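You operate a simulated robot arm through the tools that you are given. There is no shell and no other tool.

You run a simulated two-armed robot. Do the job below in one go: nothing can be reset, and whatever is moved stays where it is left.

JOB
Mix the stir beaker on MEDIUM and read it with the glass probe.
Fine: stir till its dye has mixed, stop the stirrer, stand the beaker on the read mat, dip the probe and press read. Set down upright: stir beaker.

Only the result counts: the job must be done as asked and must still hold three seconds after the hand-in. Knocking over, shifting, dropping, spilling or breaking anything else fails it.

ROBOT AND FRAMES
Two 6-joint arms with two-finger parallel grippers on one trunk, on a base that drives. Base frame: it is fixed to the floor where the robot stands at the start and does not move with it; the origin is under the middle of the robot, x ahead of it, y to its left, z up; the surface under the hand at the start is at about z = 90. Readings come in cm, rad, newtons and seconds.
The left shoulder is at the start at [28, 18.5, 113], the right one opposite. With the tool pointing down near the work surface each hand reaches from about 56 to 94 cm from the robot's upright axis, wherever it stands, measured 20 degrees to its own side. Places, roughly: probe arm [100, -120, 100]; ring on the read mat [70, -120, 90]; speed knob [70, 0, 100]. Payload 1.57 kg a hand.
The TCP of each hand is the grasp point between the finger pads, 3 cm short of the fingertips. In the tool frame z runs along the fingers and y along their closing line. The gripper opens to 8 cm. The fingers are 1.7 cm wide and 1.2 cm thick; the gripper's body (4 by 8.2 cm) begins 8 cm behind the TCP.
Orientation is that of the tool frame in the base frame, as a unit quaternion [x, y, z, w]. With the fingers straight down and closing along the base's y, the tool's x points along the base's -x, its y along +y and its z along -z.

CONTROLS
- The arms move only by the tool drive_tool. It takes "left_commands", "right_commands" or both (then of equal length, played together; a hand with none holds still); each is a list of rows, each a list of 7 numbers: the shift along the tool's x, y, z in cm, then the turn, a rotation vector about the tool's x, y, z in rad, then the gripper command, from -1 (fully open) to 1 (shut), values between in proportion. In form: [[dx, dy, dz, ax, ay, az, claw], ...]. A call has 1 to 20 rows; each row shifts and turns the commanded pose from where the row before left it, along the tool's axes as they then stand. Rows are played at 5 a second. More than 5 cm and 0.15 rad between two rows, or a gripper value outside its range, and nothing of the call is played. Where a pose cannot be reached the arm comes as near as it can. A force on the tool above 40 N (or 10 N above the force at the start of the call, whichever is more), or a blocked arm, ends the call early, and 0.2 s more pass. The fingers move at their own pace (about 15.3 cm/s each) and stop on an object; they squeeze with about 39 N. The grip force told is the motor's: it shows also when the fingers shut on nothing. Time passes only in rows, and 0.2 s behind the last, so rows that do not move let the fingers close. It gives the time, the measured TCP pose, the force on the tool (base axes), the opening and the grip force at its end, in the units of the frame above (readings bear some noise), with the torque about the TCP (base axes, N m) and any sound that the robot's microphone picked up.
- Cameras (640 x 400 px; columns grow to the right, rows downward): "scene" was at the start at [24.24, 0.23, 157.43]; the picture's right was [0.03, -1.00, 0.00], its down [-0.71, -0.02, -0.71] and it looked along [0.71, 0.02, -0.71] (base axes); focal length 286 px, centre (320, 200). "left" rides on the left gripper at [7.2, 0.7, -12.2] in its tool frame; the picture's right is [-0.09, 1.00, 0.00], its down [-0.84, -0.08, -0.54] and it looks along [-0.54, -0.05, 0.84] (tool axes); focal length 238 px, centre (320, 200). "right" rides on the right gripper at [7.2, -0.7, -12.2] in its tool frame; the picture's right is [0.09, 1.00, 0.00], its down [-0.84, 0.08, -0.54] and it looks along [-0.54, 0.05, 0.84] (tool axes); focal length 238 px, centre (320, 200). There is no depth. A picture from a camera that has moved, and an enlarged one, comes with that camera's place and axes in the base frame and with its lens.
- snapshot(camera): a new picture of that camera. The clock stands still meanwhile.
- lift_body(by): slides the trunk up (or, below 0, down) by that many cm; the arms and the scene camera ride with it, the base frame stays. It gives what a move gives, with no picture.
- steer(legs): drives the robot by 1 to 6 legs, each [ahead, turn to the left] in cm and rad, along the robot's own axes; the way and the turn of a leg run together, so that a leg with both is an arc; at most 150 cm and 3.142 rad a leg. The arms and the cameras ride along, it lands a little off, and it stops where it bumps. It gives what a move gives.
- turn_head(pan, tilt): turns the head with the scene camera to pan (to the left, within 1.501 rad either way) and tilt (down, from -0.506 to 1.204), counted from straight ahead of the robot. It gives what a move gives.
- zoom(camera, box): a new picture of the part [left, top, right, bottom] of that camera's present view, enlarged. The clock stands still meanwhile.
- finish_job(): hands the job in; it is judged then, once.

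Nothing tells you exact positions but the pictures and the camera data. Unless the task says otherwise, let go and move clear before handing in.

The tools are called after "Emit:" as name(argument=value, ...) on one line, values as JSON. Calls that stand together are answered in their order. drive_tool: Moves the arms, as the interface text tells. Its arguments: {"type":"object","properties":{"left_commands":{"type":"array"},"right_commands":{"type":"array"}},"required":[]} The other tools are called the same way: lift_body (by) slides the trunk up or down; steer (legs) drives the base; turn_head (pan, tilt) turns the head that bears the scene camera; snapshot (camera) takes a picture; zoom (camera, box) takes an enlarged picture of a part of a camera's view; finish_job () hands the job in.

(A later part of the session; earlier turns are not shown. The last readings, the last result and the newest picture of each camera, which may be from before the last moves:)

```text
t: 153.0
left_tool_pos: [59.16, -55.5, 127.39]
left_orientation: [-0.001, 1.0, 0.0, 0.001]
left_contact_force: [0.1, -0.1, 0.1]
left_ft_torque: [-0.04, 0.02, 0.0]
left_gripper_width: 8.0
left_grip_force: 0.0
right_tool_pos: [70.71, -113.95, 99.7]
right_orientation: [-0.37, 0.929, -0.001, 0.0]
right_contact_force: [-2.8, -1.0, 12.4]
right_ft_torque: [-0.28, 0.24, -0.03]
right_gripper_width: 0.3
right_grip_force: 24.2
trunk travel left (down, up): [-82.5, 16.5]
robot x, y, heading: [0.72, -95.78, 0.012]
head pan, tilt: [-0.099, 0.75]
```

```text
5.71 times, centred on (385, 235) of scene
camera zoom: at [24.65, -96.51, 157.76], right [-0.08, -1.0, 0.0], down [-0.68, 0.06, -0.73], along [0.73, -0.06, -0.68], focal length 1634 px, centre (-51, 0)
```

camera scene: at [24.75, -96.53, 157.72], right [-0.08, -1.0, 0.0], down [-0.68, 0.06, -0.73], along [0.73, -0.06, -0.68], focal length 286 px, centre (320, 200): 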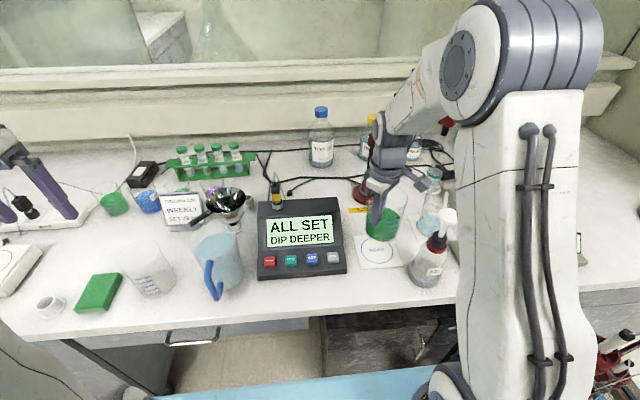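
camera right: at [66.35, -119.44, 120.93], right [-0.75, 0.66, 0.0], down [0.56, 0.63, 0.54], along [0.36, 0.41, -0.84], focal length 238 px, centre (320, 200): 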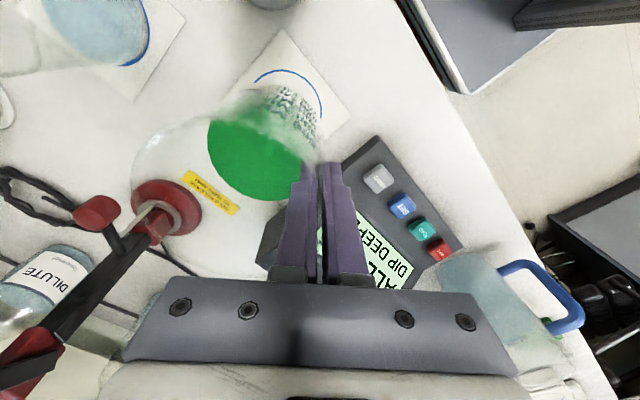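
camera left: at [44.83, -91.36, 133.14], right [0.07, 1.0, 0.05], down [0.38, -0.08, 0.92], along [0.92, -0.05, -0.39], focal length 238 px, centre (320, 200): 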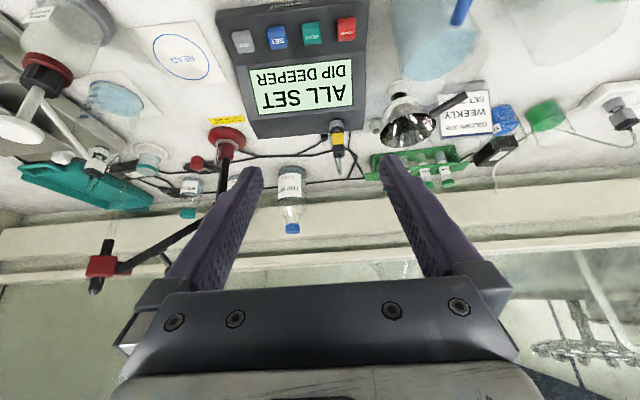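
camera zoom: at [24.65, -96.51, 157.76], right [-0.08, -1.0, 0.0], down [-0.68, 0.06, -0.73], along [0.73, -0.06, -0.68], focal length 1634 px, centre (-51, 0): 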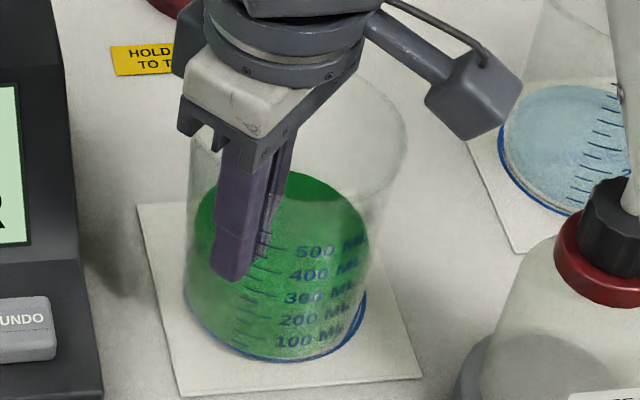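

The beaker bears on the mat (12 N up), concentric with the ring within a couple of millimetres. I ease off 0.1 cm and open the fingers gradually.

Emit:
drive_tool(right_commands=[[0, 0, -0.1, 0, 0, 0, 1], [0, 0, 0, 0, 0, 0, 0.85], [0, 0, 0, 0, 0, 0, 0.7], [0, 0, 0, 0, 0, 0, 0.5], [0, 0, 0, 0, 0, 0, 0.5]])

Emit:
zoom(camera="scene", box=[350, 200, 420, 270])

Emit:
zoom(camera="right", box=[160, 20, 400, 220])

```text
t: 154.2
left_tool_pos: [59.15, -55.54, 127.42]
left_orientation: [-0.001, 1.0, -0.001, 0.0]
left_contact_force: [-0.6, -0.5, 0.2]
left_ft_torque: [-0.01, -0.02, -0.02]
left_gripper_width: 7.99
left_grip_force: 0.0
right_tool_pos: [70.68, -113.87, 99.67]
right_orientation: [-0.369, 0.93, 0.001, -0.001]
right_contact_force: [0.7, -1.3, 0.2]
right_ft_torque: [0.0, 0.02, -0.01]
right_gripper_width: 2.01
right_grip_force: 0.1
trunk travel left (down, up): [-82.5, 16.5]
robot x, y, heading: [0.12, -96.33, 0.013]
head pan, tilt: [-0.099, 0.75]
```

```text
5.71 times, centred on (385, 235) of scene
camera zoom: at [24.73, -96.53, 157.73], right [-0.08, -1.0, 0.0], down [-0.68, 0.06, -0.73], along [0.73, -0.06, -0.68], focal length 1634 px, centre (-51, 0)
```

zoom: 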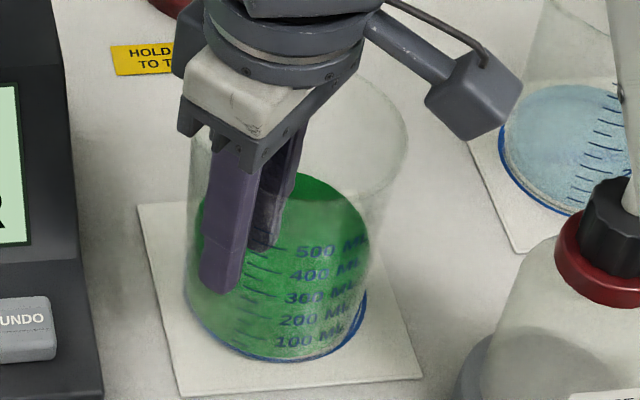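

```text
2.00 times, centred on (280, 120) of right
camera zoom: at [66.09, -119.23, 111.95], right [-0.75, 0.66, 0.0], down [0.56, 0.63, 0.54], along [0.36, 0.41, -0.84], focal length 477 px, centre (400, 360)
```

zoom: 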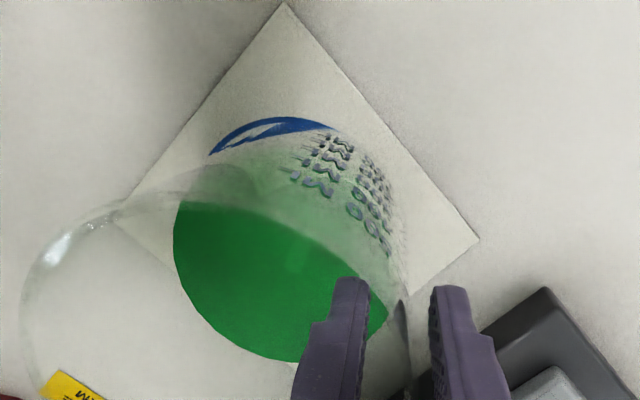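

The beaker stands free on the mat. I raise the right hand straight up and out of it, then look at the result and the probe arm.

Emit:
drive_tool(right_commands=[[0, 0, -1, 0, 0, 0, 0.5], [0, 0, -2, 0, 0, 0, 0.5], [0, 0, -3, 0, 0, 0, 0.5], [0, 0, -3, 0, 0, 0, 0.5], [0, 0, -4, 0, 0, 0, 0.5], [0, 0, -4, 0, 0, 0, 0.5], [0, 0, -4, 0, 0, 0, 0.5], [1.5, 3, 0, 0, 0, 0, 0], [1.5, 3, 0, 0, 0, 0, -1], [1.5, 3, 0, 0, 0, 0, -1], [1.5, 3, 0, 0, 0, 0, -1], [0, 0, 0, 0, 0, 0, -1]])

Emit:
snapshot(camera="scene")

Emit:
zoom(camera="scene", box=[330, 80, 470, 280])

Emit:
snapshot(camera="right")

```text
t: 156.8
left_tool_pos: [59.08, -55.49, 127.35]
left_orientation: [-0.001, 1.0, 0.001, 0.0]
left_contact_force: [0.2, 0.1, 0.5]
left_ft_torque: [0.03, 0.02, -0.01]
left_gripper_width: 7.99
left_grip_force: 0.1
right_tool_pos: [58.45, -109.3, 120.7]
right_orientation: [-0.369, 0.93, 0.001, 0.0]
right_contact_force: [-0.2, -0.4, 0.0]
right_ft_torque: [0.02, -0.02, -0.01]
right_gripper_width: 7.99
right_grip_force: 0.1
trunk travel left (down, up): [-82.5, 16.5]
robot x, y, heading: [0.58, -96.37, 0.015]
head pan, tilt: [-0.099, 0.75]
```

```text
taken
camera scene: at [24.7, -96.52, 157.73], right [-0.08, -1.0, 0.0], down [-0.68, 0.06, -0.73], along [0.73, -0.06, -0.68], focal length 286 px, centre (320, 200)
```

scene: 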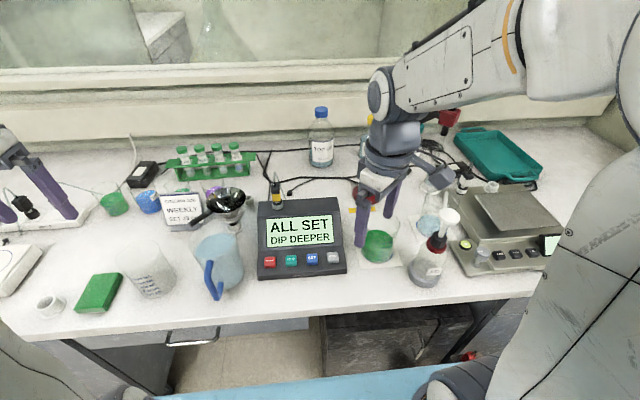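

```text
2.00 times, centred on (400, 180) of scene
camera zoom: at [24.7, -96.52, 157.73], right [-0.08, -1.0, 0.0], down [-0.68, 0.06, -0.73], along [0.73, -0.06, -0.68], focal length 572 px, centre (160, 240)
```

zoom: 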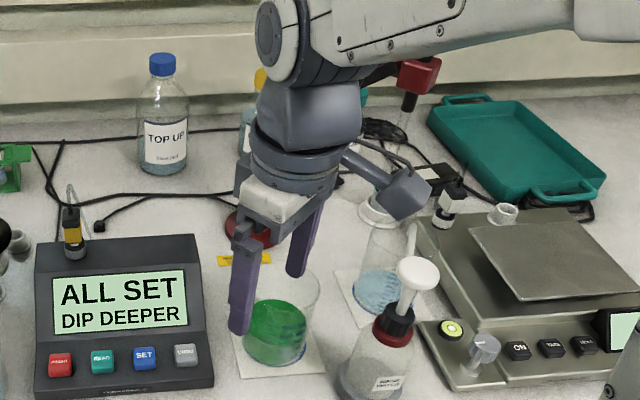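

```text
taken
camera right: at [53.69, -114.61, 132.89], right [-0.75, 0.66, 0.0], down [0.56, 0.63, 0.54], along [0.36, 0.41, -0.84], focal length 238 px, centre (320, 200)
```

right: 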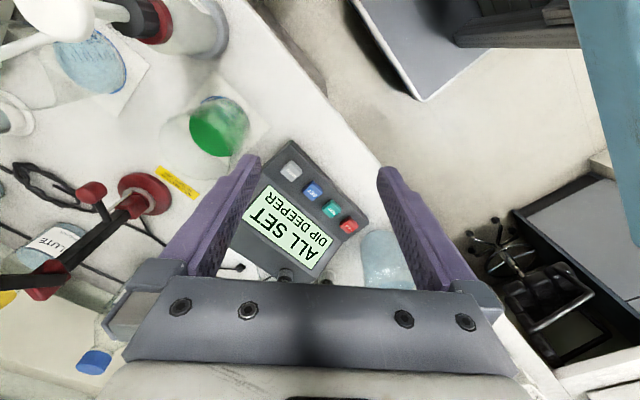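

The green beaker stands upright on the mat ring. I pull the right hand back and aside to get an unobstructed view of the probe stand.

Emit:
drive_tool(right_commands=[[0, 0, 0, 0, 0, 0.126, -1], [0, 0, 0, 0, 0, 0.126, -1], [0, 0, 0, 0, 0, 0.126, -1], [0, 0, 0, 0, 0, 0.126, -1], [0, 0, 0, 0, 0, 0.126, -1], [0, 0, 0, 0, 0, 0.126, -1], [1, -3, -1, 0, 0, 0, -1], [1, -4, -1, 0, 0, 0, -1], [1, -4, -1, 0, 0, 0, -1], [1, -4, 0, 0, 0, 0, -1], [1, -4, 0, 0, 0, 0, -1], [1, -4, 0, 0, 0, 0, -1], [0, 0, 0, 0, 0, 0, -1]])

Emit:
turn_head(pan=-0.25, tilt=0.6)

Emit:
snapshot(camera="scene")

Emit:
zoom(camera="scene", box=[300, 130, 420, 270])

Emit:
snapshot(camera="right")

```text
t: 159.6
left_tool_pos: [59.14, -55.47, 127.38]
left_orientation: [0.0, 1.0, 0.001, -0.001]
left_contact_force: [0.0, 0.9, 0.2]
left_ft_torque: [0.01, -0.02, 0.05]
left_gripper_width: 8.02
left_grip_force: 0.0
right_tool_pos: [52.14, -132.31, 123.71]
right_orientation: [-0.001, 1.0, 0.0, -0.001]
right_contact_force: [-0.2, 0.5, 0.3]
right_ft_torque: [0.02, 0.03, -0.01]
right_gripper_width: 8.03
right_grip_force: 0.1
trunk travel left (down, up): [-82.5, 16.5]
robot x, y, heading: [0.45, -96.55, 0.017]
head pan, tilt: [-0.099, 0.75]
```

```text
t: 160.3
left_tool_pos: [59.08, -55.47, 127.49]
left_orientation: [-0.001, 1.0, 0.001, 0.0]
left_contact_force: [0.3, 0.1, -0.4]
left_ft_torque: [0.02, 0.02, -0.03]
left_gripper_width: 8.02
left_grip_force: 0.1
right_tool_pos: [52.22, -132.31, 123.68]
right_orientation: [0.0, 1.0, 0.0, -0.001]
right_contact_force: [0.0, -0.3, 0.5]
right_ft_torque: [-0.02, 0.02, 0.03]
right_gripper_width: 8.01
right_grip_force: 0.0
trunk travel left (down, up): [-82.5, 16.5]
robot x, y, heading: [0.21, -96.05, 0.013]
head pan, tilt: [-0.25, 0.6]
```

```text
taken
camera scene: at [25.07, -97.88, 159.01], right [-0.23, -0.97, 0.0], down [-0.55, 0.13, -0.82], along [0.8, -0.19, -0.57], focal length 286 px, centre (320, 200)
```

scene: 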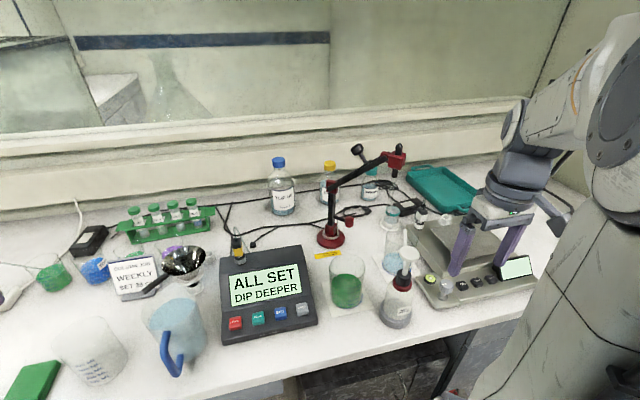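

```text
2.86 times, centred on (360, 200) of scene
camera zoom: at [25.07, -97.88, 159.01], right [-0.23, -0.97, 0.0], down [-0.55, 0.13, -0.82], along [0.8, -0.19, -0.57], focal length 817 px, centre (206, 200)
```

zoom: 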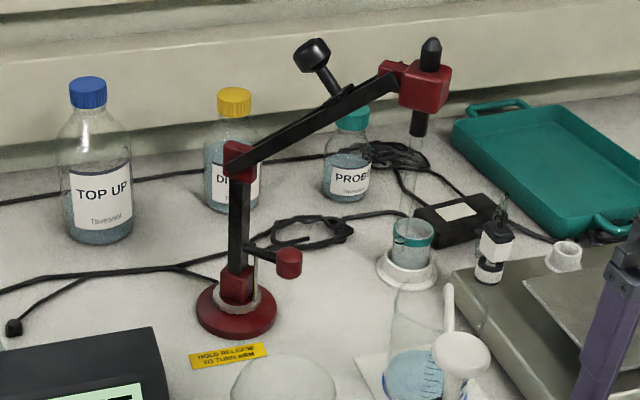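

```text
taken
camera right: at [45.12, -132.9, 135.88], right [-0.09, 1.0, 0.0], down [0.84, 0.08, 0.54], along [0.54, 0.05, -0.84], focal length 238 px, centre (320, 200)
```

right: 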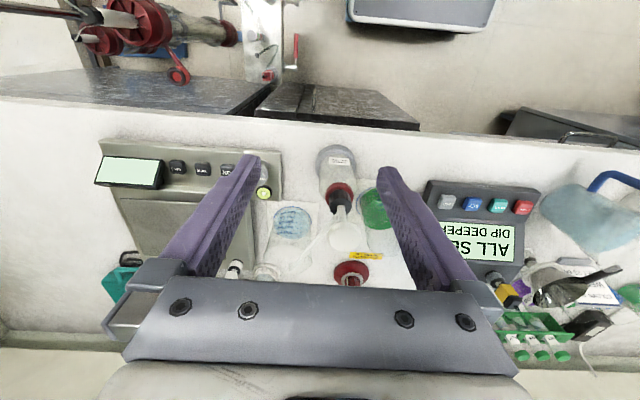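

I zoom closer on the release lever, collar and elbow from this unobstructed view.

Emit:
zoom(camera="scene", box=[310, 170, 370, 260])

Emit:
zoom(camera="scene", box=[325, 205, 365, 250])

Emit:
zoom(camera="scene", box=[340, 130, 420, 190])

```text
4.44 times, centred on (340, 215) of scene
camera zoom: at [25.07, -97.88, 159.01], right [-0.23, -0.97, 0.0], down [-0.55, 0.13, -0.82], along [0.8, -0.19, -0.57], focal length 1271 px, centre (231, 133)
```

zoom: 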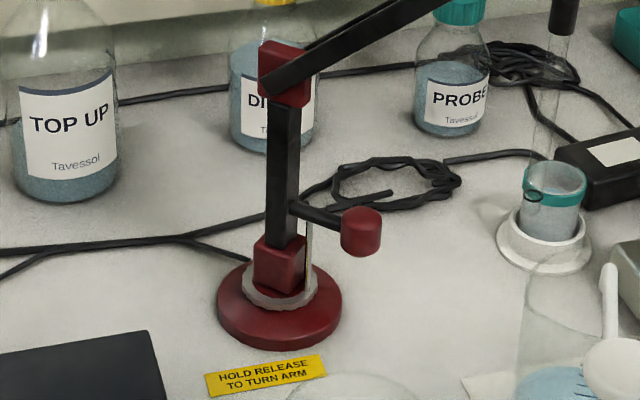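

```text
8.89 times, centred on (345, 228) of scene
camera zoom: at [25.07, -97.88, 159.01], right [-0.23, -0.97, 0.0], down [-0.55, 0.13, -0.82], along [0.8, -0.19, -0.57], focal length 2542 px, centre (98, -44)
```

zoom: 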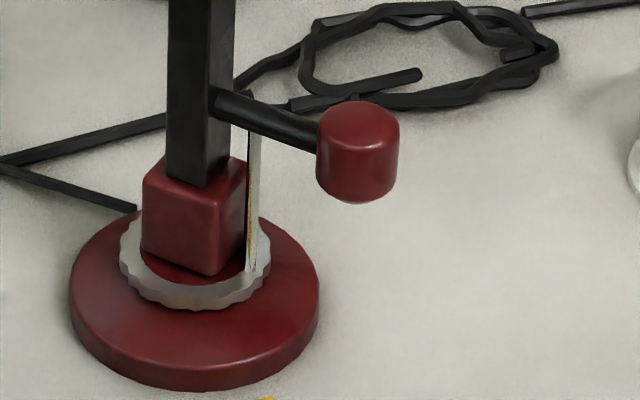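

```text
6.67 times, centred on (380, 160) of scene
camera zoom: at [25.07, -97.88, 159.01], right [-0.23, -0.97, 0.0], down [-0.55, 0.13, -0.82], along [0.8, -0.19, -0.57], focal length 1906 px, centre (-80, 467)
```

zoom: 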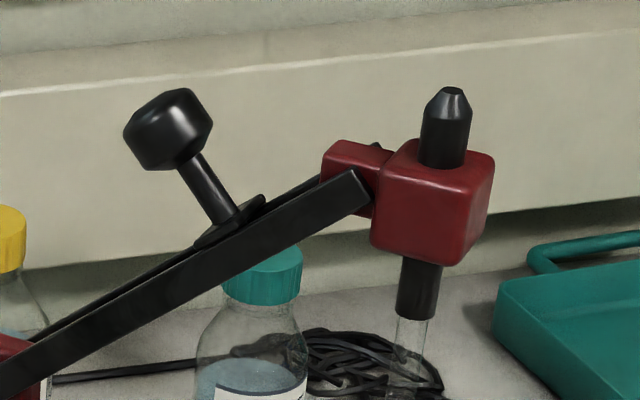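

The mechanism is clear: a toothed ring locks the post, with a metal pawl hanging from the lever rod; lifting the red barrel should free it, and the boom then turns. The barrel at about (92, -123, 102) lies beneath the boom, so I'll use the left hand from the left side; for reach I shift the robot about 24 cm to the right.

Emit:
steer(legs=[[-45, 0], [0, -0.6], [40, 0], [0, 0.585]])

Emit:
turn_head(pan=0, tilt=0.7)

Emit:
snapshot(camera="scene")

```text
t: 168.4
left_tool_pos: [48.2, -77.75, 127.46]
left_orientation: [-0.001, 1.0, 0.001, -0.001]
left_contact_force: [-0.7, -0.1, 0.5]
left_ft_torque: [0.04, 0.0, 0.0]
left_gripper_width: 8.0
left_grip_force: 0.1
right_tool_pos: [41.11, -154.62, 123.76]
right_orientation: [-0.001, 1.0, -0.001, -0.001]
right_contact_force: [-0.1, 0.2, 0.8]
right_ft_torque: [-0.03, 0.03, 0.04]
right_gripper_width: 7.99
right_grip_force: 0.0
trunk travel left (down, up): [-82.5, 16.5]
robot x, y, heading: [-10.58, -118.17, 0.014]
head pan, tilt: [-0.25, 0.6]
```

```text
t: 169.1
left_tool_pos: [48.29, -77.85, 127.53]
left_orientation: [0.001, 1.0, 0.0, 0.0]
left_contact_force: [-1.2, 0.1, -0.4]
left_ft_torque: [0.0, -0.04, -0.02]
left_gripper_width: 8.01
left_grip_force: 0.1
right_tool_pos: [41.13, -154.46, 123.57]
right_orientation: [0.0, 1.0, 0.0, -0.001]
right_contact_force: [0.9, 0.9, -0.2]
right_ft_torque: [-0.01, -0.01, 0.01]
right_gripper_width: 8.0
right_grip_force: 0.1
trunk travel left (down, up): [-82.5, 16.5]
robot x, y, heading: [-10.62, -118.39, 0.022]
head pan, tilt: [0.0, 0.7]
```

```text
taken
camera scene: at [14.0, -117.98, 158.16], right [0.02, -1.0, 0.0], down [-0.64, -0.01, -0.77], along [0.76, 0.01, -0.64], focal length 286 px, centre (320, 200)
```

scene: 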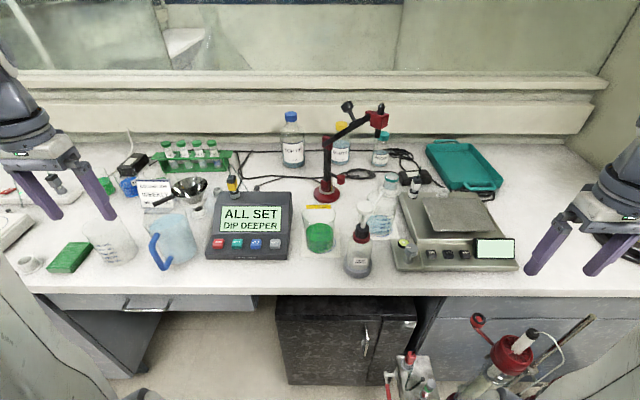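

The robot now stands a bit further right; I roll forward 13 cm to come within reach.

Emit:
steer(legs=[[13, 0]])

Emit:
snapshot(camera="scene")

Emit:
zoom(camera="scene", box=[300, 90, 420, 250])

```text
t: 170.4
left_tool_pos: [61.31, -77.63, 127.36]
left_orientation: [0.0, 1.0, 0.0, 0.0]
left_contact_force: [0.3, -0.1, 0.3]
left_ft_torque: [-0.01, 0.0, 0.01]
left_gripper_width: 8.0
left_grip_force: 0.1
right_tool_pos: [54.14, -154.51, 123.62]
right_orientation: [0.0, 1.0, 0.001, -0.002]
right_contact_force: [0.7, -0.2, -0.5]
right_ft_torque: [-0.02, 0.02, 0.02]
right_gripper_width: 8.0
right_grip_force: 0.1
trunk travel left (down, up): [-82.5, 16.5]
robot x, y, heading: [2.59, -118.46, 0.016]
head pan, tilt: [0.0, 0.7]
```

```text
taken
camera scene: at [26.97, -117.78, 158.16], right [0.02, -1.0, 0.0], down [-0.64, -0.01, -0.77], along [0.77, 0.01, -0.64], focal length 286 px, centre (320, 200)
```

scene: 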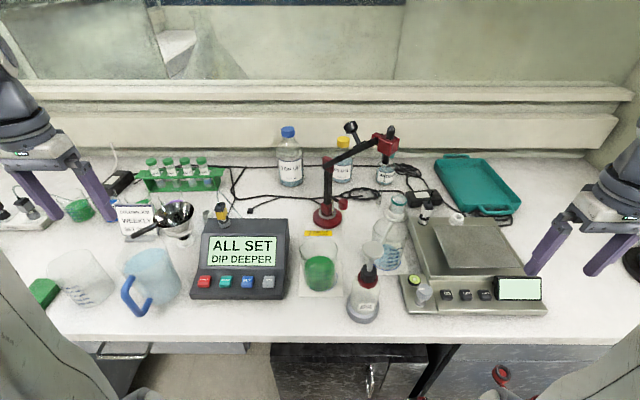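

```text
2.50 times, centred on (360, 170) of scene
camera zoom: at [26.97, -117.78, 158.16], right [0.02, -1.0, 0.0], down [-0.64, -0.01, -0.77], along [0.77, 0.01, -0.64], focal length 715 px, centre (220, 275)
```

zoom: 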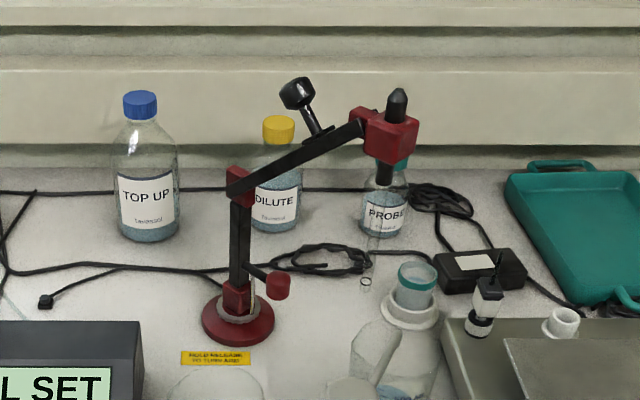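

This view confirms the post at (98.4, -119.3), head at (84, -132, 126), probe tip at z about 110 and the release barrel at (91.8, -123.7, 102.4). I'll pinch the barrel from the left with the left hand's fingers above and below it; first I rotate the left hand to point right and slightly down, in its safe place.

Emit:
drive_tool(left_commands=[[0, 0, 0, 0, 0, -0.131, -1], [0, 0, 0, 0, 0, -0.131, -1], [0, 0, 0, 0, 0, -0.131, -1], [0, 0, 0, 0, 0, -0.131, -1], [0, 0, 0, 0.136, 0, 0, -1], [0, 0, 0, 0.136, 0, 0, -1], [0, 0, 0, 0.136, 0, 0, -1], [0, 0, 0, 0.136, 0, 0, -1], [0, 0, 0, 0.136, 0, 0, -1], [0, 0, 0, 0.136, 0, 0, -1], [0, 0, 0, 0.136, 0, 0, -1], [0, 0, 0, 0.136, 0, 0, -0.375], [0, 0, 0, 0.134, 0, 0, -0.375], [0, 0, 0, 0, 0, 0, -0.375]])

Emit:
snapshot(camera="scene")

Emit:
snapshot(camera="left")

```text
t: 173.4
left_tool_pos: [61.25, -77.54, 127.49]
left_orientation: [-0.212, 0.79, -0.555, 0.149]
left_contact_force: [0.3, -0.6, 0.3]
left_ft_torque: [0.0, 0.0, -0.04]
left_gripper_width: 5.48
left_grip_force: 0.0
right_tool_pos: [54.19, -154.4, 123.57]
right_orientation: [0.0, 1.0, 0.0, -0.001]
right_contact_force: [-0.4, 0.1, -0.5]
right_ft_torque: [0.0, 0.04, -0.01]
right_gripper_width: 8.0
right_grip_force: 0.0
trunk travel left (down, up): [-82.5, 16.5]
robot x, y, heading: [2.42, -118.24, 0.017]
head pan, tilt: [0.0, 0.7]
```

```text
taken
camera scene: at [27.02, -117.76, 158.15], right [0.02, -1.0, 0.0], down [-0.64, -0.01, -0.76], along [0.76, 0.01, -0.64], focal length 286 px, centre (320, 200)
```

scene: 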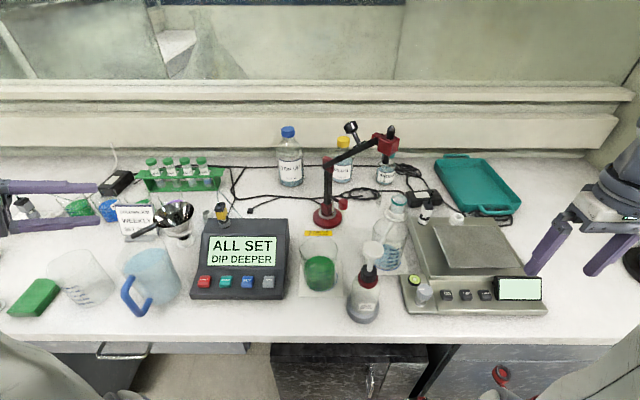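

```text
taken
camera left: at [49.13, -70.93, 130.93], right [-0.09, 0.34, -0.94], down [0.48, 0.84, 0.26], along [0.87, -0.43, -0.24], focal length 238 px, centre (320, 200)
```

left: 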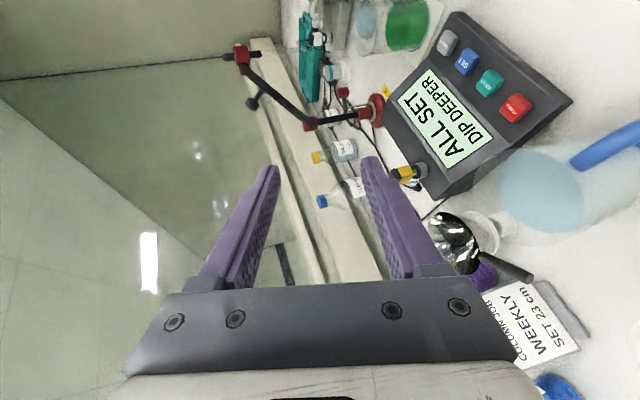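

The orientation is as wanted (pointing right, 20 degrees down, fingers one above the other). I move in to about 15 cm short of the barrel.

Emit:
drive_tool(left_commands=[[-0.328, 0.483, 4.545, 0, 0, 0, -0.375], [-0.328, 0.483, 4.545, 0, 0, 0, -0.375], [-0.328, 0.483, 4.545, 0, 0, 0, -0.375], [-0.328, 0.483, 4.545, 0, 0, 0, -0.375], [-0.328, 0.483, 4.545, 0, 0, 0, -0.375], [-0.328, 0.483, 4.545, 0, 0, 0, -0.375], [-0.328, 0.483, 4.545, 0, 0, 0, -0.375], [-0.328, 0.483, 4.545, 0, 0, 0, -0.375], [-0.328, 0.483, 4.545, 0, 0, 0, -0.375], [-0.328, 0.483, 4.545, 0, 0, 0, -0.375], [0, 0, 0, 0, 0, 0, -0.375]])

Emit:
snapshot(camera="scene")

Emit:
snapshot(camera="left")

```text
t: 175.8
left_tool_pos: [84.65, -111.41, 107.26]
left_orientation: [-0.212, 0.792, -0.553, 0.149]
left_contact_force: [0.2, -0.3, -0.2]
left_ft_torque: [0.03, 0.0, 0.0]
left_gripper_width: 5.5
left_grip_force: 0.0
right_tool_pos: [54.15, -154.45, 123.68]
right_orientation: [0.0, 1.0, 0.0, -0.001]
right_contact_force: [-0.5, -0.3, 0.0]
right_ft_torque: [0.01, 0.03, -0.02]
right_gripper_width: 8.03
right_grip_force: 0.1
trunk travel left (down, up): [-82.5, 16.5]
robot x, y, heading: [1.93, -118.02, 0.011]
head pan, tilt: [0.0, 0.7]
```

```text
taken
camera scene: at [27.05, -117.81, 158.15], right [0.02, -1.0, 0.0], down [-0.64, -0.01, -0.76], along [0.76, 0.01, -0.64], focal length 286 px, centre (320, 200)
```

scene: 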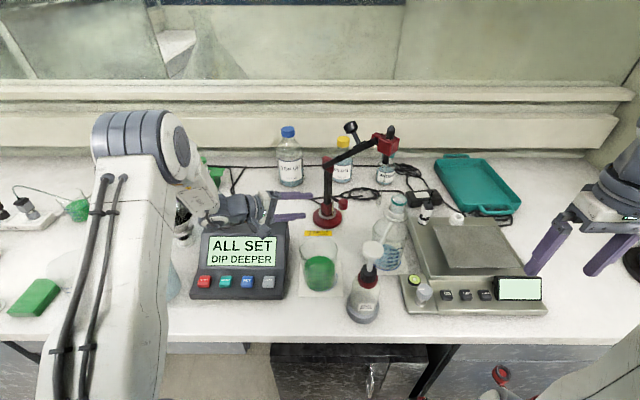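

```text
taken
camera left: at [72.45, -104.79, 110.77], right [-0.09, 0.34, -0.94], down [0.48, 0.84, 0.26], along [0.87, -0.43, -0.24], focal length 238 px, centre (320, 200)
```

left: 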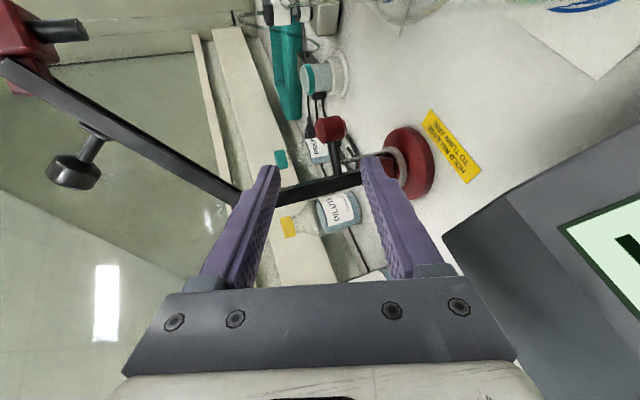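

The barrel lies slightly below and left of my approach line. I correct by about 1 cm and advance 9.5 cm, then check again.

Emit:
drive_tool(left_commands=[[-0.3, 0.5, 2.5, 0, 0, 0, -0.375], [-0.3, 0.5, 2.5, 0, 0, 0, -0.375], [0, 0, 2.5, 0, 0, 0, -0.375], [0, 0, 2, 0, 0, 0, -0.375], [0, 0, 0, 0, 0, 0, -0.375]])

Emit:
snapshot(camera="left")

Emit:
zoom(camera="scene", box=[260, 110, 400, 250])

```text
t: 177.0
left_tool_pos: [89.48, -118.67, 102.9]
left_orientation: [-0.212, 0.791, -0.554, 0.148]
left_contact_force: [0.2, 0.8, 0.4]
left_ft_torque: [-0.01, 0.02, -0.02]
left_gripper_width: 5.48
left_grip_force: 0.0
right_tool_pos: [54.22, -154.51, 123.62]
right_orientation: [0.0, 1.0, -0.001, -0.001]
right_contact_force: [-0.7, 0.2, 0.3]
right_ft_torque: [0.01, 0.02, 0.0]
right_gripper_width: 8.01
right_grip_force: 0.1
trunk travel left (down, up): [-82.5, 16.5]
robot x, y, heading: [2.33, -118.57, 0.016]
head pan, tilt: [0.0, 0.7]
```

```text
taken
camera left: at [77.29, -112.12, 106.48], right [-0.09, 0.34, -0.94], down [0.48, 0.84, 0.26], along [0.87, -0.43, -0.24], focal length 238 px, centre (320, 200)
```

left: 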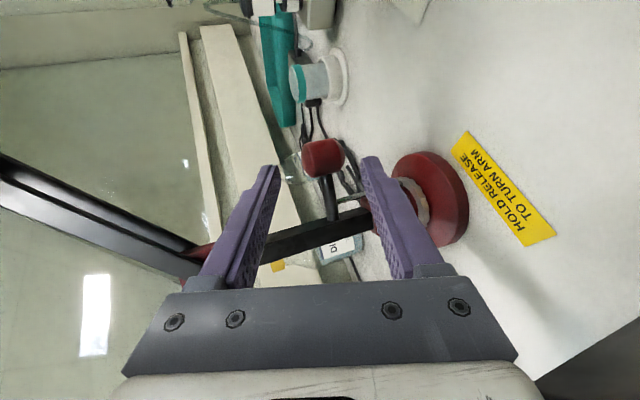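

```text
2.86 times, centred on (330, 180) of scene
camera zoom: at [27.03, -117.8, 158.15], right [0.02, -1.0, 0.0], down [-0.64, -0.01, -0.76], along [0.76, 0.01, -0.64], focal length 817 px, centre (291, 257)
```

zoom: 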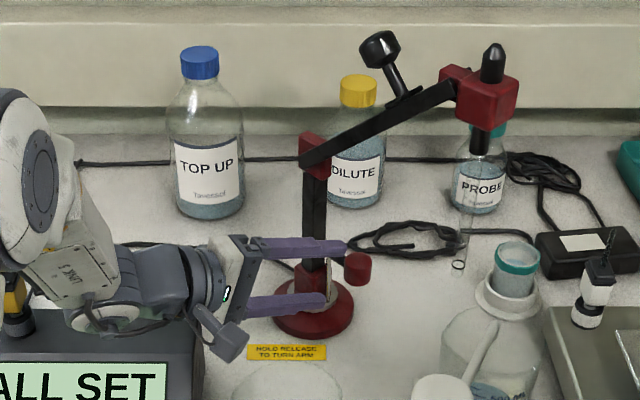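

The barrel sits midway between the upper and lower finger. I advance the last 5.6 cm and check.

Emit:
drive_tool(left_commands=[[-0.1, 0.1, 2, 0, 0, 0, -0.375], [-0.1, 0.1, 2, 0, 0, 0, -0.375], [0, 0, 1.6, 0, 0, 0, -0.375], [0, 0, 0, 0, 0, 0, -0.375]])

Emit:
snapshot(camera="left")

Emit:
zoom(camera="scene", box=[290, 150, 380, 250])

```text
t: 178.0
left_tool_pos: [92.29, -123.16, 101.08]
left_orientation: [-0.212, 0.791, -0.554, 0.149]
left_contact_force: [-0.8, -0.1, -0.5]
left_ft_torque: [0.0, -0.02, 0.03]
left_gripper_width: 5.51
left_grip_force: 0.0
right_tool_pos: [54.14, -154.49, 123.64]
right_orientation: [0.0, 1.0, 0.0, 0.0]
right_contact_force: [0.4, 0.5, 0.3]
right_ft_torque: [0.0, -0.01, -0.01]
right_gripper_width: 8.0
right_grip_force: 0.1
trunk travel left (down, up): [-82.5, 16.5]
robot x, y, heading: [2.36, -118.58, 0.014]
head pan, tilt: [0.0, 0.7]
```

```text
taken
camera left: at [80.13, -116.55, 104.48], right [-0.09, 0.34, -0.94], down [0.48, 0.84, 0.26], along [0.87, -0.43, -0.24], focal length 238 px, centre (320, 200)
```

left: 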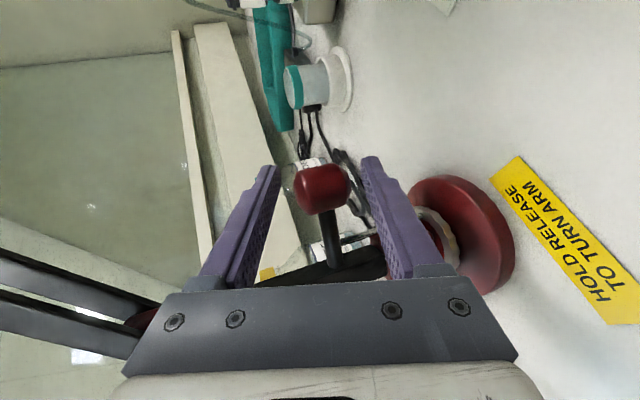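

```text
4.00 times, centred on (335, 200) of scene
camera zoom: at [27.03, -117.79, 158.15], right [0.02, -1.0, 0.0], down [-0.64, -0.01, -0.76], along [0.76, 0.01, -0.64], focal length 1144 px, centre (260, 200)
```

zoom: 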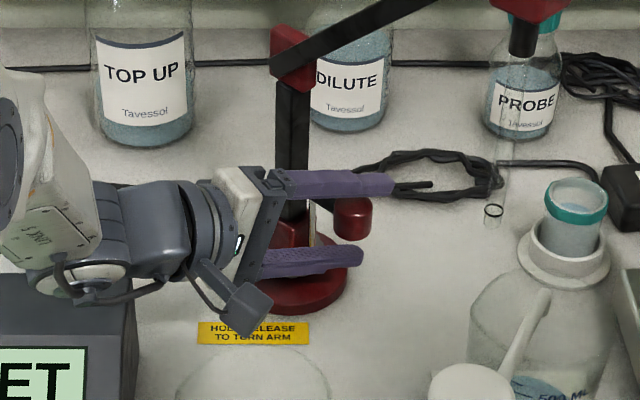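

The barrel is right at the grasp point. I close on it from above and below.

Emit:
drive_tool(left_commands=[[0, 0, 0, 0, 0, 0, 0], [0, 0, 0, 0, 0, 0, 0.3], [0, 0, 0, 0, 0, 0, 0.6], [0, 0, 0, 0, 0, 0, 1], [0, 0, 0, 0, 0, 0, 1]])

Emit:
snapshot(camera="left")

Emit:
zoom(camera="scene", box=[290, 150, 380, 250])

```text
t: 179.2
left_tool_pos: [92.17, -123.23, 100.98]
left_orientation: [-0.212, 0.792, -0.553, 0.149]
left_contact_force: [0.2, 0.0, -5.6]
left_ft_torque: [-0.11, -0.04, 0.07]
left_gripper_width: 3.75
left_grip_force: 42.9
right_tool_pos: [54.26, -154.41, 123.6]
right_orientation: [-0.001, 1.0, 0.0, -0.001]
right_contact_force: [0.2, -0.9, 0.9]
right_ft_torque: [0.04, -0.01, 0.0]
right_gripper_width: 8.02
right_grip_force: 0.0
trunk travel left (down, up): [-82.5, 16.5]
robot x, y, heading: [2.4, -118.21, 0.023]
head pan, tilt: [0.0, 0.7]
```

```text
taken
camera left: at [80.11, -116.52, 104.43], right [-0.09, 0.34, -0.94], down [0.48, 0.84, 0.26], along [0.87, -0.43, -0.24], focal length 238 px, centre (320, 200)
```

left: 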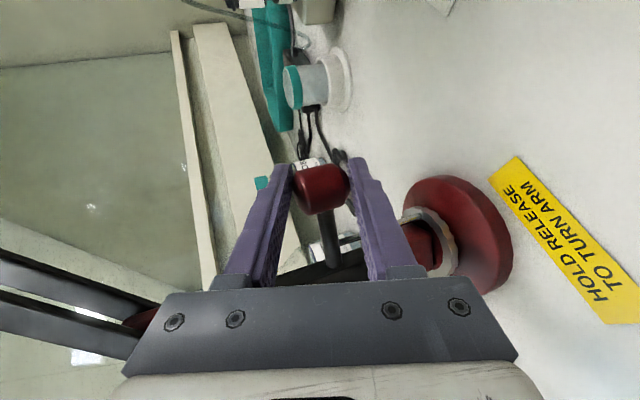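

```text
4.00 times, centred on (335, 200) of scene
camera zoom: at [27.05, -117.78, 158.14], right [0.02, -1.0, 0.0], down [-0.64, -0.01, -0.76], along [0.76, 0.01, -0.64], focal length 1144 px, centre (260, 200)
```

zoom: 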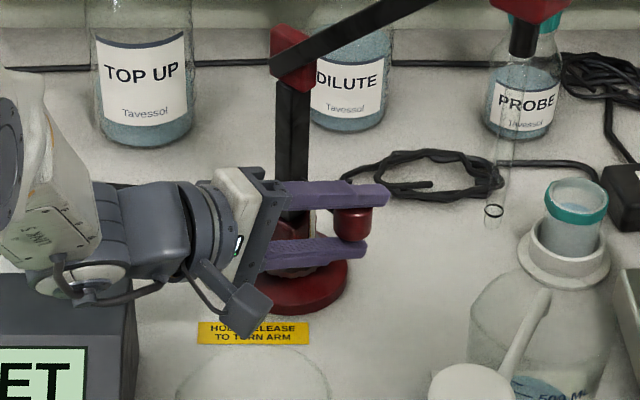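

The barrel is gripped. I lift it by small steps to see how the lever gives.

Emit:
drive_tool(left_commands=[[0, -0.28, -0.1, 0, 0, 0, 1], [0, -0.28, -0.1, 0, 0, 0, 1], [0, 0, 0, 0, 0, 0, 1]])

Emit:
drive_tool(left_commands=[[0, -0.28, -0.1, 0, 0, 0, 1], [0, -0.28, -0.1, 0, 0, 0, 1], [0, 0, 0, 0, 0, 0, 1]])

Emit:
zoom(camera="scene", box=[290, 150, 380, 250])

Emit:
zoom(camera="left", box=[240, 120, 540, 300])

```text
t: 180.0
left_tool_pos: [92.23, -123.05, 100.9]
left_orientation: [-0.215, 0.794, -0.55, 0.144]
left_contact_force: [2.6, -3.3, -33.2]
left_ft_torque: [0.17, -0.04, -0.33]
left_gripper_width: 3.73
left_grip_force: 43.1
right_tool_pos: [54.35, -154.5, 123.52]
right_orientation: [-0.001, 1.0, 0.0, -0.002]
right_contact_force: [0.0, 0.2, -0.4]
right_ft_torque: [0.0, 0.01, 0.02]
right_gripper_width: 8.03
right_grip_force: 0.0
trunk travel left (down, up): [-82.5, 16.5]
robot x, y, heading: [2.22, -118.17, 0.015]
head pan, tilt: [0.0, 0.7]
```

```text
t: 180.5
left_tool_pos: [92.06, -123.15, 101.04]
left_orientation: [-0.217, 0.796, -0.547, 0.144]
left_contact_force: [10.8, -1.2, -9.3]
left_ft_torque: [0.33, 0.07, -0.44]
left_gripper_width: 3.77
left_grip_force: 43.6
right_tool_pos: [54.28, -154.48, 123.64]
right_orientation: [0.001, 1.0, 0.0, -0.002]
right_contact_force: [0.5, -0.2, 0.6]
right_ft_torque: [0.0, 0.04, -0.03]
right_gripper_width: 8.01
right_grip_force: 0.0
trunk travel left (down, up): [-82.5, 16.5]
robot x, y, heading: [2.82, -118.36, 0.013]
head pan, tilt: [0.0, 0.7]
stopped in row 2 (left hand): the force on the tool passed its limit at 45 N (the readings are from after the stop); the commanded pose is now the measured one
```

```text
4.00 times, centred on (335, 200) of scene
camera zoom: at [27.17, -117.83, 158.19], right [0.02, -1.0, 0.0], down [-0.64, -0.01, -0.76], along [0.76, 0.01, -0.64], focal length 1144 px, centre (260, 200)
```

zoom: 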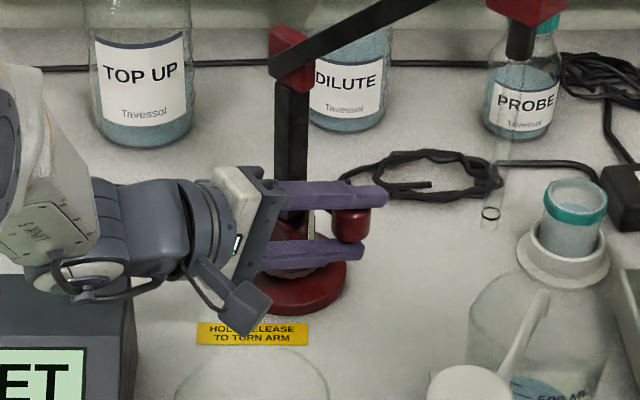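

```text
2.13 times, centred on (390, 210) of left
camera zoom: at [80.03, -116.53, 104.76], right [-0.11, 0.35, -0.93], down [0.48, 0.83, 0.26], along [0.87, -0.42, -0.26], focal length 508 px, centre (171, 179)
```

zoom: 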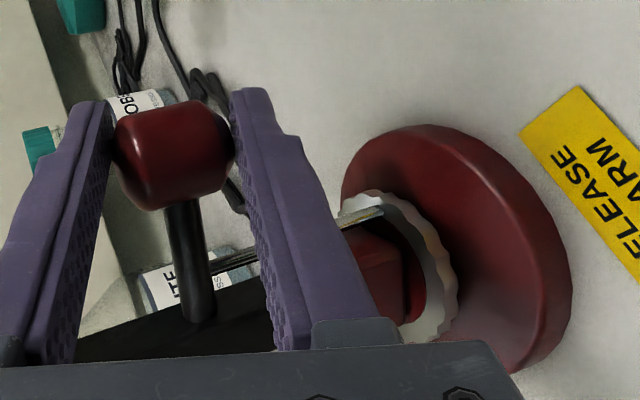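

The lever doesn't give upward (rigid), so I try pressing it downward gently instead.

Emit:
drive_tool(left_commands=[[0, 0.19, 0.07, 0, 0, 0, 1], [0, 0, 0, 0, 0, 0, 1]])

Emit:
drive_tool(left_commands=[[0, 0.19, 0.07, 0, 0, 0, 1], [0, 0.19, 0.07, 0, 0, 0, 1], [0, 0, 0, 0, 0, 0, 1]])

Emit:
zoom(camera="left", box=[240, 120, 540, 300])

```text
t: 181.1
left_tool_pos: [92.15, -123.04, 100.94]
left_orientation: [-0.217, 0.795, -0.549, 0.144]
left_contact_force: [9.6, 1.5, -5.2]
left_ft_torque: [0.03, 0.25, -0.17]
left_gripper_width: 3.77
left_grip_force: 43.6
right_tool_pos: [54.34, -154.35, 123.6]
right_orientation: [-0.001, 1.0, 0.0, -0.002]
right_contact_force: [0.3, -0.2, -0.2]
right_ft_torque: [0.0, 0.0, -0.01]
right_gripper_width: 8.01
right_grip_force: 0.0
trunk travel left (down, up): [-82.5, 16.5]
robot x, y, heading: [2.47, -118.24, 0.016]
head pan, tilt: [0.0, 0.7]
```

```text
t: 181.9
left_tool_pos: [92.12, -123.01, 100.98]
left_orientation: [-0.215, 0.793, -0.551, 0.146]
left_contact_force: [2.5, 4.9, 16.2]
left_ft_torque: [-0.56, -0.03, 0.23]
left_gripper_width: 3.72
left_grip_force: 43.0
right_tool_pos: [54.05, -154.43, 123.76]
right_orientation: [0.0, 1.0, 0.001, -0.001]
right_contact_force: [0.9, -0.8, 0.0]
right_ft_torque: [0.0, -0.05, 0.04]
right_gripper_width: 8.01
right_grip_force: 0.1
trunk travel left (down, up): [-82.5, 16.5]
robot x, y, heading: [2.35, -118.05, 0.015]
head pan, tilt: [0.0, 0.7]
```

```text
2.13 times, centred on (390, 210) of left
camera zoom: at [79.99, -116.48, 104.58], right [-0.1, 0.35, -0.93], down [0.48, 0.84, 0.26], along [0.87, -0.42, -0.25], focal length 508 px, centre (171, 179)
```

zoom: 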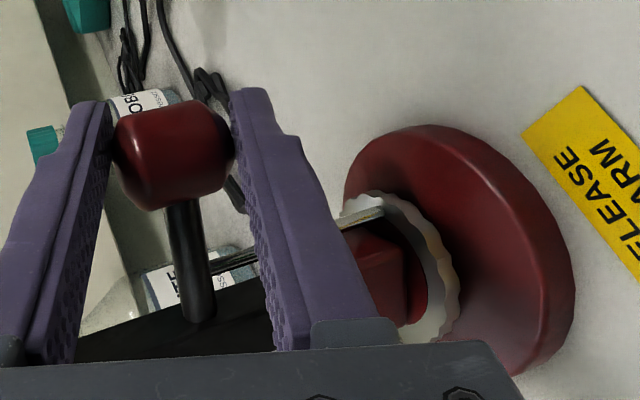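

It's rigid downward as well, so it is likely a pull plunger: drawing the barrel outward from the post should pull the pawl out of the toothed ring. I relieve the load and pull radially outward (tool +x) in small steps.

Emit:
drive_tool(left_commands=[[0, -0.15, -0.05, 0, 0, 0, 1], [0.25, 0, 0, 0, 0, 0, 1], [0, 0, 0, 0, 0, 0, 1]])

Emit:
drive_tool(left_commands=[[0.2, 0, 0, 0, 0, 0, 1], [0.1, 0, 0, 0, 0, 0, 1], [0, 0, 0, 0, 0, 0, 1]])

Emit:
zoom(camera="left", box=[240, 120, 540, 300])

```text
t: 182.7
left_tool_pos: [92.2, -123.02, 101.0]
left_orientation: [-0.218, 0.793, -0.549, 0.147]
left_contact_force: [21.4, 6.5, 13.2]
left_ft_torque: [-0.11, -0.09, -0.28]
left_gripper_width: 3.72
left_grip_force: 42.8
right_tool_pos: [54.24, -154.4, 123.52]
right_orientation: [0.0, 1.0, 0.0, -0.001]
right_contact_force: [0.2, -0.2, -0.5]
right_ft_torque: [0.0, 0.02, 0.0]
right_gripper_width: 8.01
right_grip_force: 0.0
trunk travel left (down, up): [-82.5, 16.5]
robot x, y, heading: [2.37, -118.18, 0.016]
head pan, tilt: [0.0, 0.7]
```

```text
t: 183.5
left_tool_pos: [91.92, -123.01, 100.98]
left_orientation: [-0.218, 0.793, -0.55, 0.149]
left_contact_force: [26.4, 12.8, 9.8]
left_ft_torque: [-0.25, -0.06, -0.09]
left_gripper_width: 3.72
left_grip_force: 43.3
right_tool_pos: [54.34, -154.36, 123.55]
right_orientation: [0.0, 1.0, 0.0, -0.001]
right_contact_force: [0.4, -0.2, -0.2]
right_ft_torque: [0.02, 0.02, -0.03]
right_gripper_width: 8.0
right_grip_force: 0.0
trunk travel left (down, up): [-82.5, 16.5]
robot x, y, heading: [2.41, -117.8, 0.015]
head pan, tilt: [0.0, 0.7]
```

```text
2.13 times, centred on (390, 210) of left
camera zoom: at [79.77, -116.6, 104.6], right [-0.1, 0.35, -0.93], down [0.48, 0.84, 0.26], along [0.87, -0.42, -0.25], focal length 508 px, centre (171, 179)
```

zoom: 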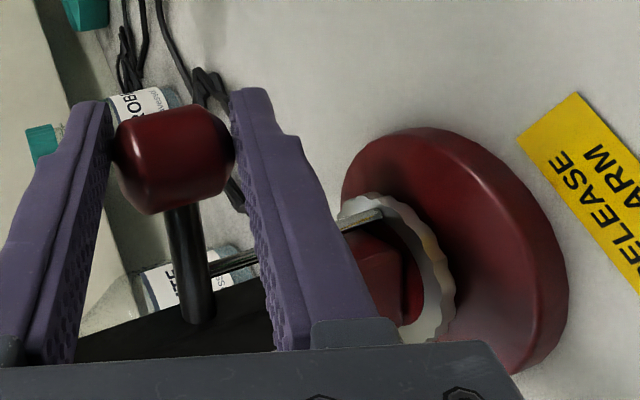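

Pulling outward is stiff too; the clamped grip also keeps the lever from tilting. I return to neutral, open a little, and push up with only the lower finger so the lever can pivot freely.

Emit:
drive_tool(left_commands=[[-0.25, 0, 0, 0, 0, 0, 1], [-0.25, 0, 0, 0, 0, 0, 1], [0, 0, 0, 0, 0, 0, -0.375], [0, 0, 0, 0, 0, 0, -0.375], [0, 0, 0, 0, 0, 0, -0.375]])

Emit:
drive_tool(left_commands=[[0, -0.28, -0.1, 0, 0, 0, -0.375], [0, -0.28, -0.1, 0, 0, 0, -0.375], [0, -0.28, -0.1, 0, 0, 0, -0.375], [0, 0, 0, 0, 0, 0, -0.375]])

Emit:
zoom(camera="left", box=[240, 120, 540, 300])

```text
t: 184.7
left_tool_pos: [91.99, -123.08, 100.66]
left_orientation: [-0.217, 0.795, -0.548, 0.144]
left_contact_force: [0.1, 0.5, 0.8]
left_ft_torque: [0.03, 0.0, -0.01]
left_gripper_width: 5.5
left_grip_force: 0.0
right_tool_pos: [54.14, -154.45, 123.64]
right_orientation: [0.001, 1.0, 0.0, -0.001]
right_contact_force: [0.3, -0.2, 0.3]
right_ft_torque: [-0.02, 0.03, 0.01]
right_gripper_width: 8.01
right_grip_force: 0.0
trunk travel left (down, up): [-82.5, 16.5]
robot x, y, heading: [2.3, -117.69, 0.019]
head pan, tilt: [0.0, 0.7]
```

```text
t: 185.7
left_tool_pos: [92.06, -122.99, 101.59]
left_orientation: [-0.216, 0.795, -0.548, 0.145]
left_contact_force: [-1.0, 0.0, 0.0]
left_ft_torque: [-0.01, 0.01, 0.01]
left_gripper_width: 5.51
left_grip_force: 0.0
right_tool_pos: [54.18, -154.49, 123.58]
right_orientation: [0.0, 1.0, -0.001, -0.001]
right_contact_force: [-0.5, -0.1, -0.6]
right_ft_torque: [0.0, -0.01, 0.0]
right_gripper_width: 8.01
right_grip_force: 0.0
trunk travel left (down, up): [-82.5, 16.5]
robot x, y, heading: [2.3, -118.05, 0.019]
head pan, tilt: [0.0, 0.7]
```

```text
2.13 times, centred on (390, 210) of left
camera zoom: at [79.95, -116.52, 105.36], right [-0.11, 0.35, -0.93], down [0.49, 0.84, 0.26], along [0.87, -0.42, -0.26], focal length 508 px, centre (171, 179)
```

zoom: 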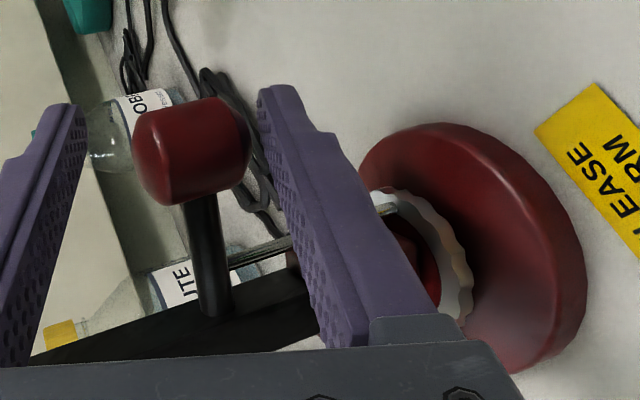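

Not in contact yet. I keep raising the lower finger.

Emit:
drive_tool(left_commands=[[0, -0.19, -0.07, 0, 0, 0, -0.375], [0, -0.19, -0.07, 0, 0, 0, -0.375], [0, 0, 0, 0, 0, 0, -0.375]])

Emit:
drive_tool(left_commands=[[0, -0.19, -0.07, 0, 0, 0, -0.375], [0, 0, 0, 0, 0, 0, -0.375]])

Emit:
drive_tool(left_commands=[[0, -0.19, -0.07, 0, 0, 0, -0.375], [0, 0, 0, 0, 0, 0, -0.375]])

Emit:
zoom(camera="left", box=[240, 120, 540, 300])

```text
t: 186.5
left_tool_pos: [92.03, -122.96, 101.98]
left_orientation: [-0.217, 0.795, -0.548, 0.144]
left_contact_force: [0.2, 1.0, -1.7]
left_ft_torque: [0.03, 0.02, 0.01]
left_gripper_width: 5.67
left_grip_force: 0.7
right_tool_pos: [54.11, -154.49, 123.7]
right_orientation: [0.0, 1.0, 0.0, -0.001]
right_contact_force: [0.2, 0.3, -0.9]
right_ft_torque: [0.03, 0.01, 0.01]
right_gripper_width: 8.0
right_grip_force: 0.0
trunk travel left (down, up): [-82.5, 16.5]
robot x, y, heading: [2.47, -118.03, 0.015]
head pan, tilt: [0.0, 0.7]
```

```text
t: 187.1
left_tool_pos: [91.94, -123.14, 102.23]
left_orientation: [-0.216, 0.795, -0.548, 0.144]
left_contact_force: [1.6, 1.1, -5.0]
left_ft_torque: [0.02, 0.0, 0.04]
left_gripper_width: 5.9
left_grip_force: 2.0
right_tool_pos: [54.19, -154.44, 123.57]
right_orientation: [-0.001, 1.0, 0.0, -0.001]
right_contact_force: [-0.7, 0.4, 0.4]
right_ft_torque: [-0.01, -0.04, -0.03]
right_gripper_width: 8.02
right_grip_force: 0.1
trunk travel left (down, up): [-82.5, 16.5]
robot x, y, heading: [2.65, -118.3, 0.017]
head pan, tilt: [0.0, 0.7]
```

```text
t: 187.7
left_tool_pos: [91.91, -123.06, 102.33]
left_orientation: [-0.217, 0.795, -0.548, 0.144]
left_contact_force: [0.8, 1.5, -9.2]
left_ft_torque: [0.06, 0.05, 0.06]
left_gripper_width: 6.29
left_grip_force: 3.8
right_tool_pos: [54.3, -154.43, 123.6]
right_orientation: [0.0, 1.0, -0.001, -0.001]
right_contact_force: [-0.9, -0.1, 0.1]
right_ft_torque: [0.0, -0.04, -0.03]
right_gripper_width: 8.01
right_grip_force: 0.1
trunk travel left (down, up): [-82.5, 16.5]
robot x, y, heading: [2.46, -118.14, 0.02]
head pan, tilt: [0.0, 0.7]
```

```text
2.13 times, centred on (390, 210) of left
camera zoom: at [79.88, -116.53, 106.12], right [-0.11, 0.35, -0.93], down [0.49, 0.83, 0.26], along [0.87, -0.42, -0.26], focal length 508 px, centre (171, 179)
```

zoom: 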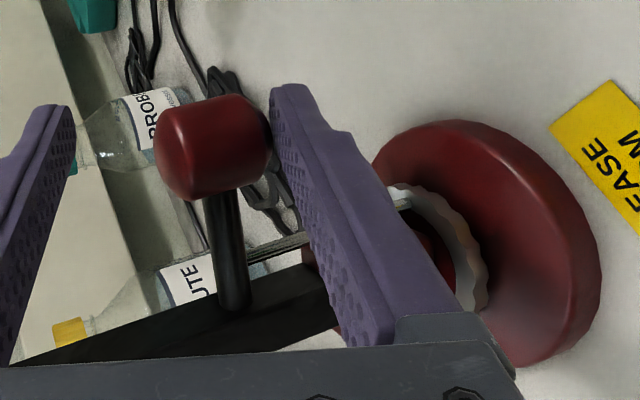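

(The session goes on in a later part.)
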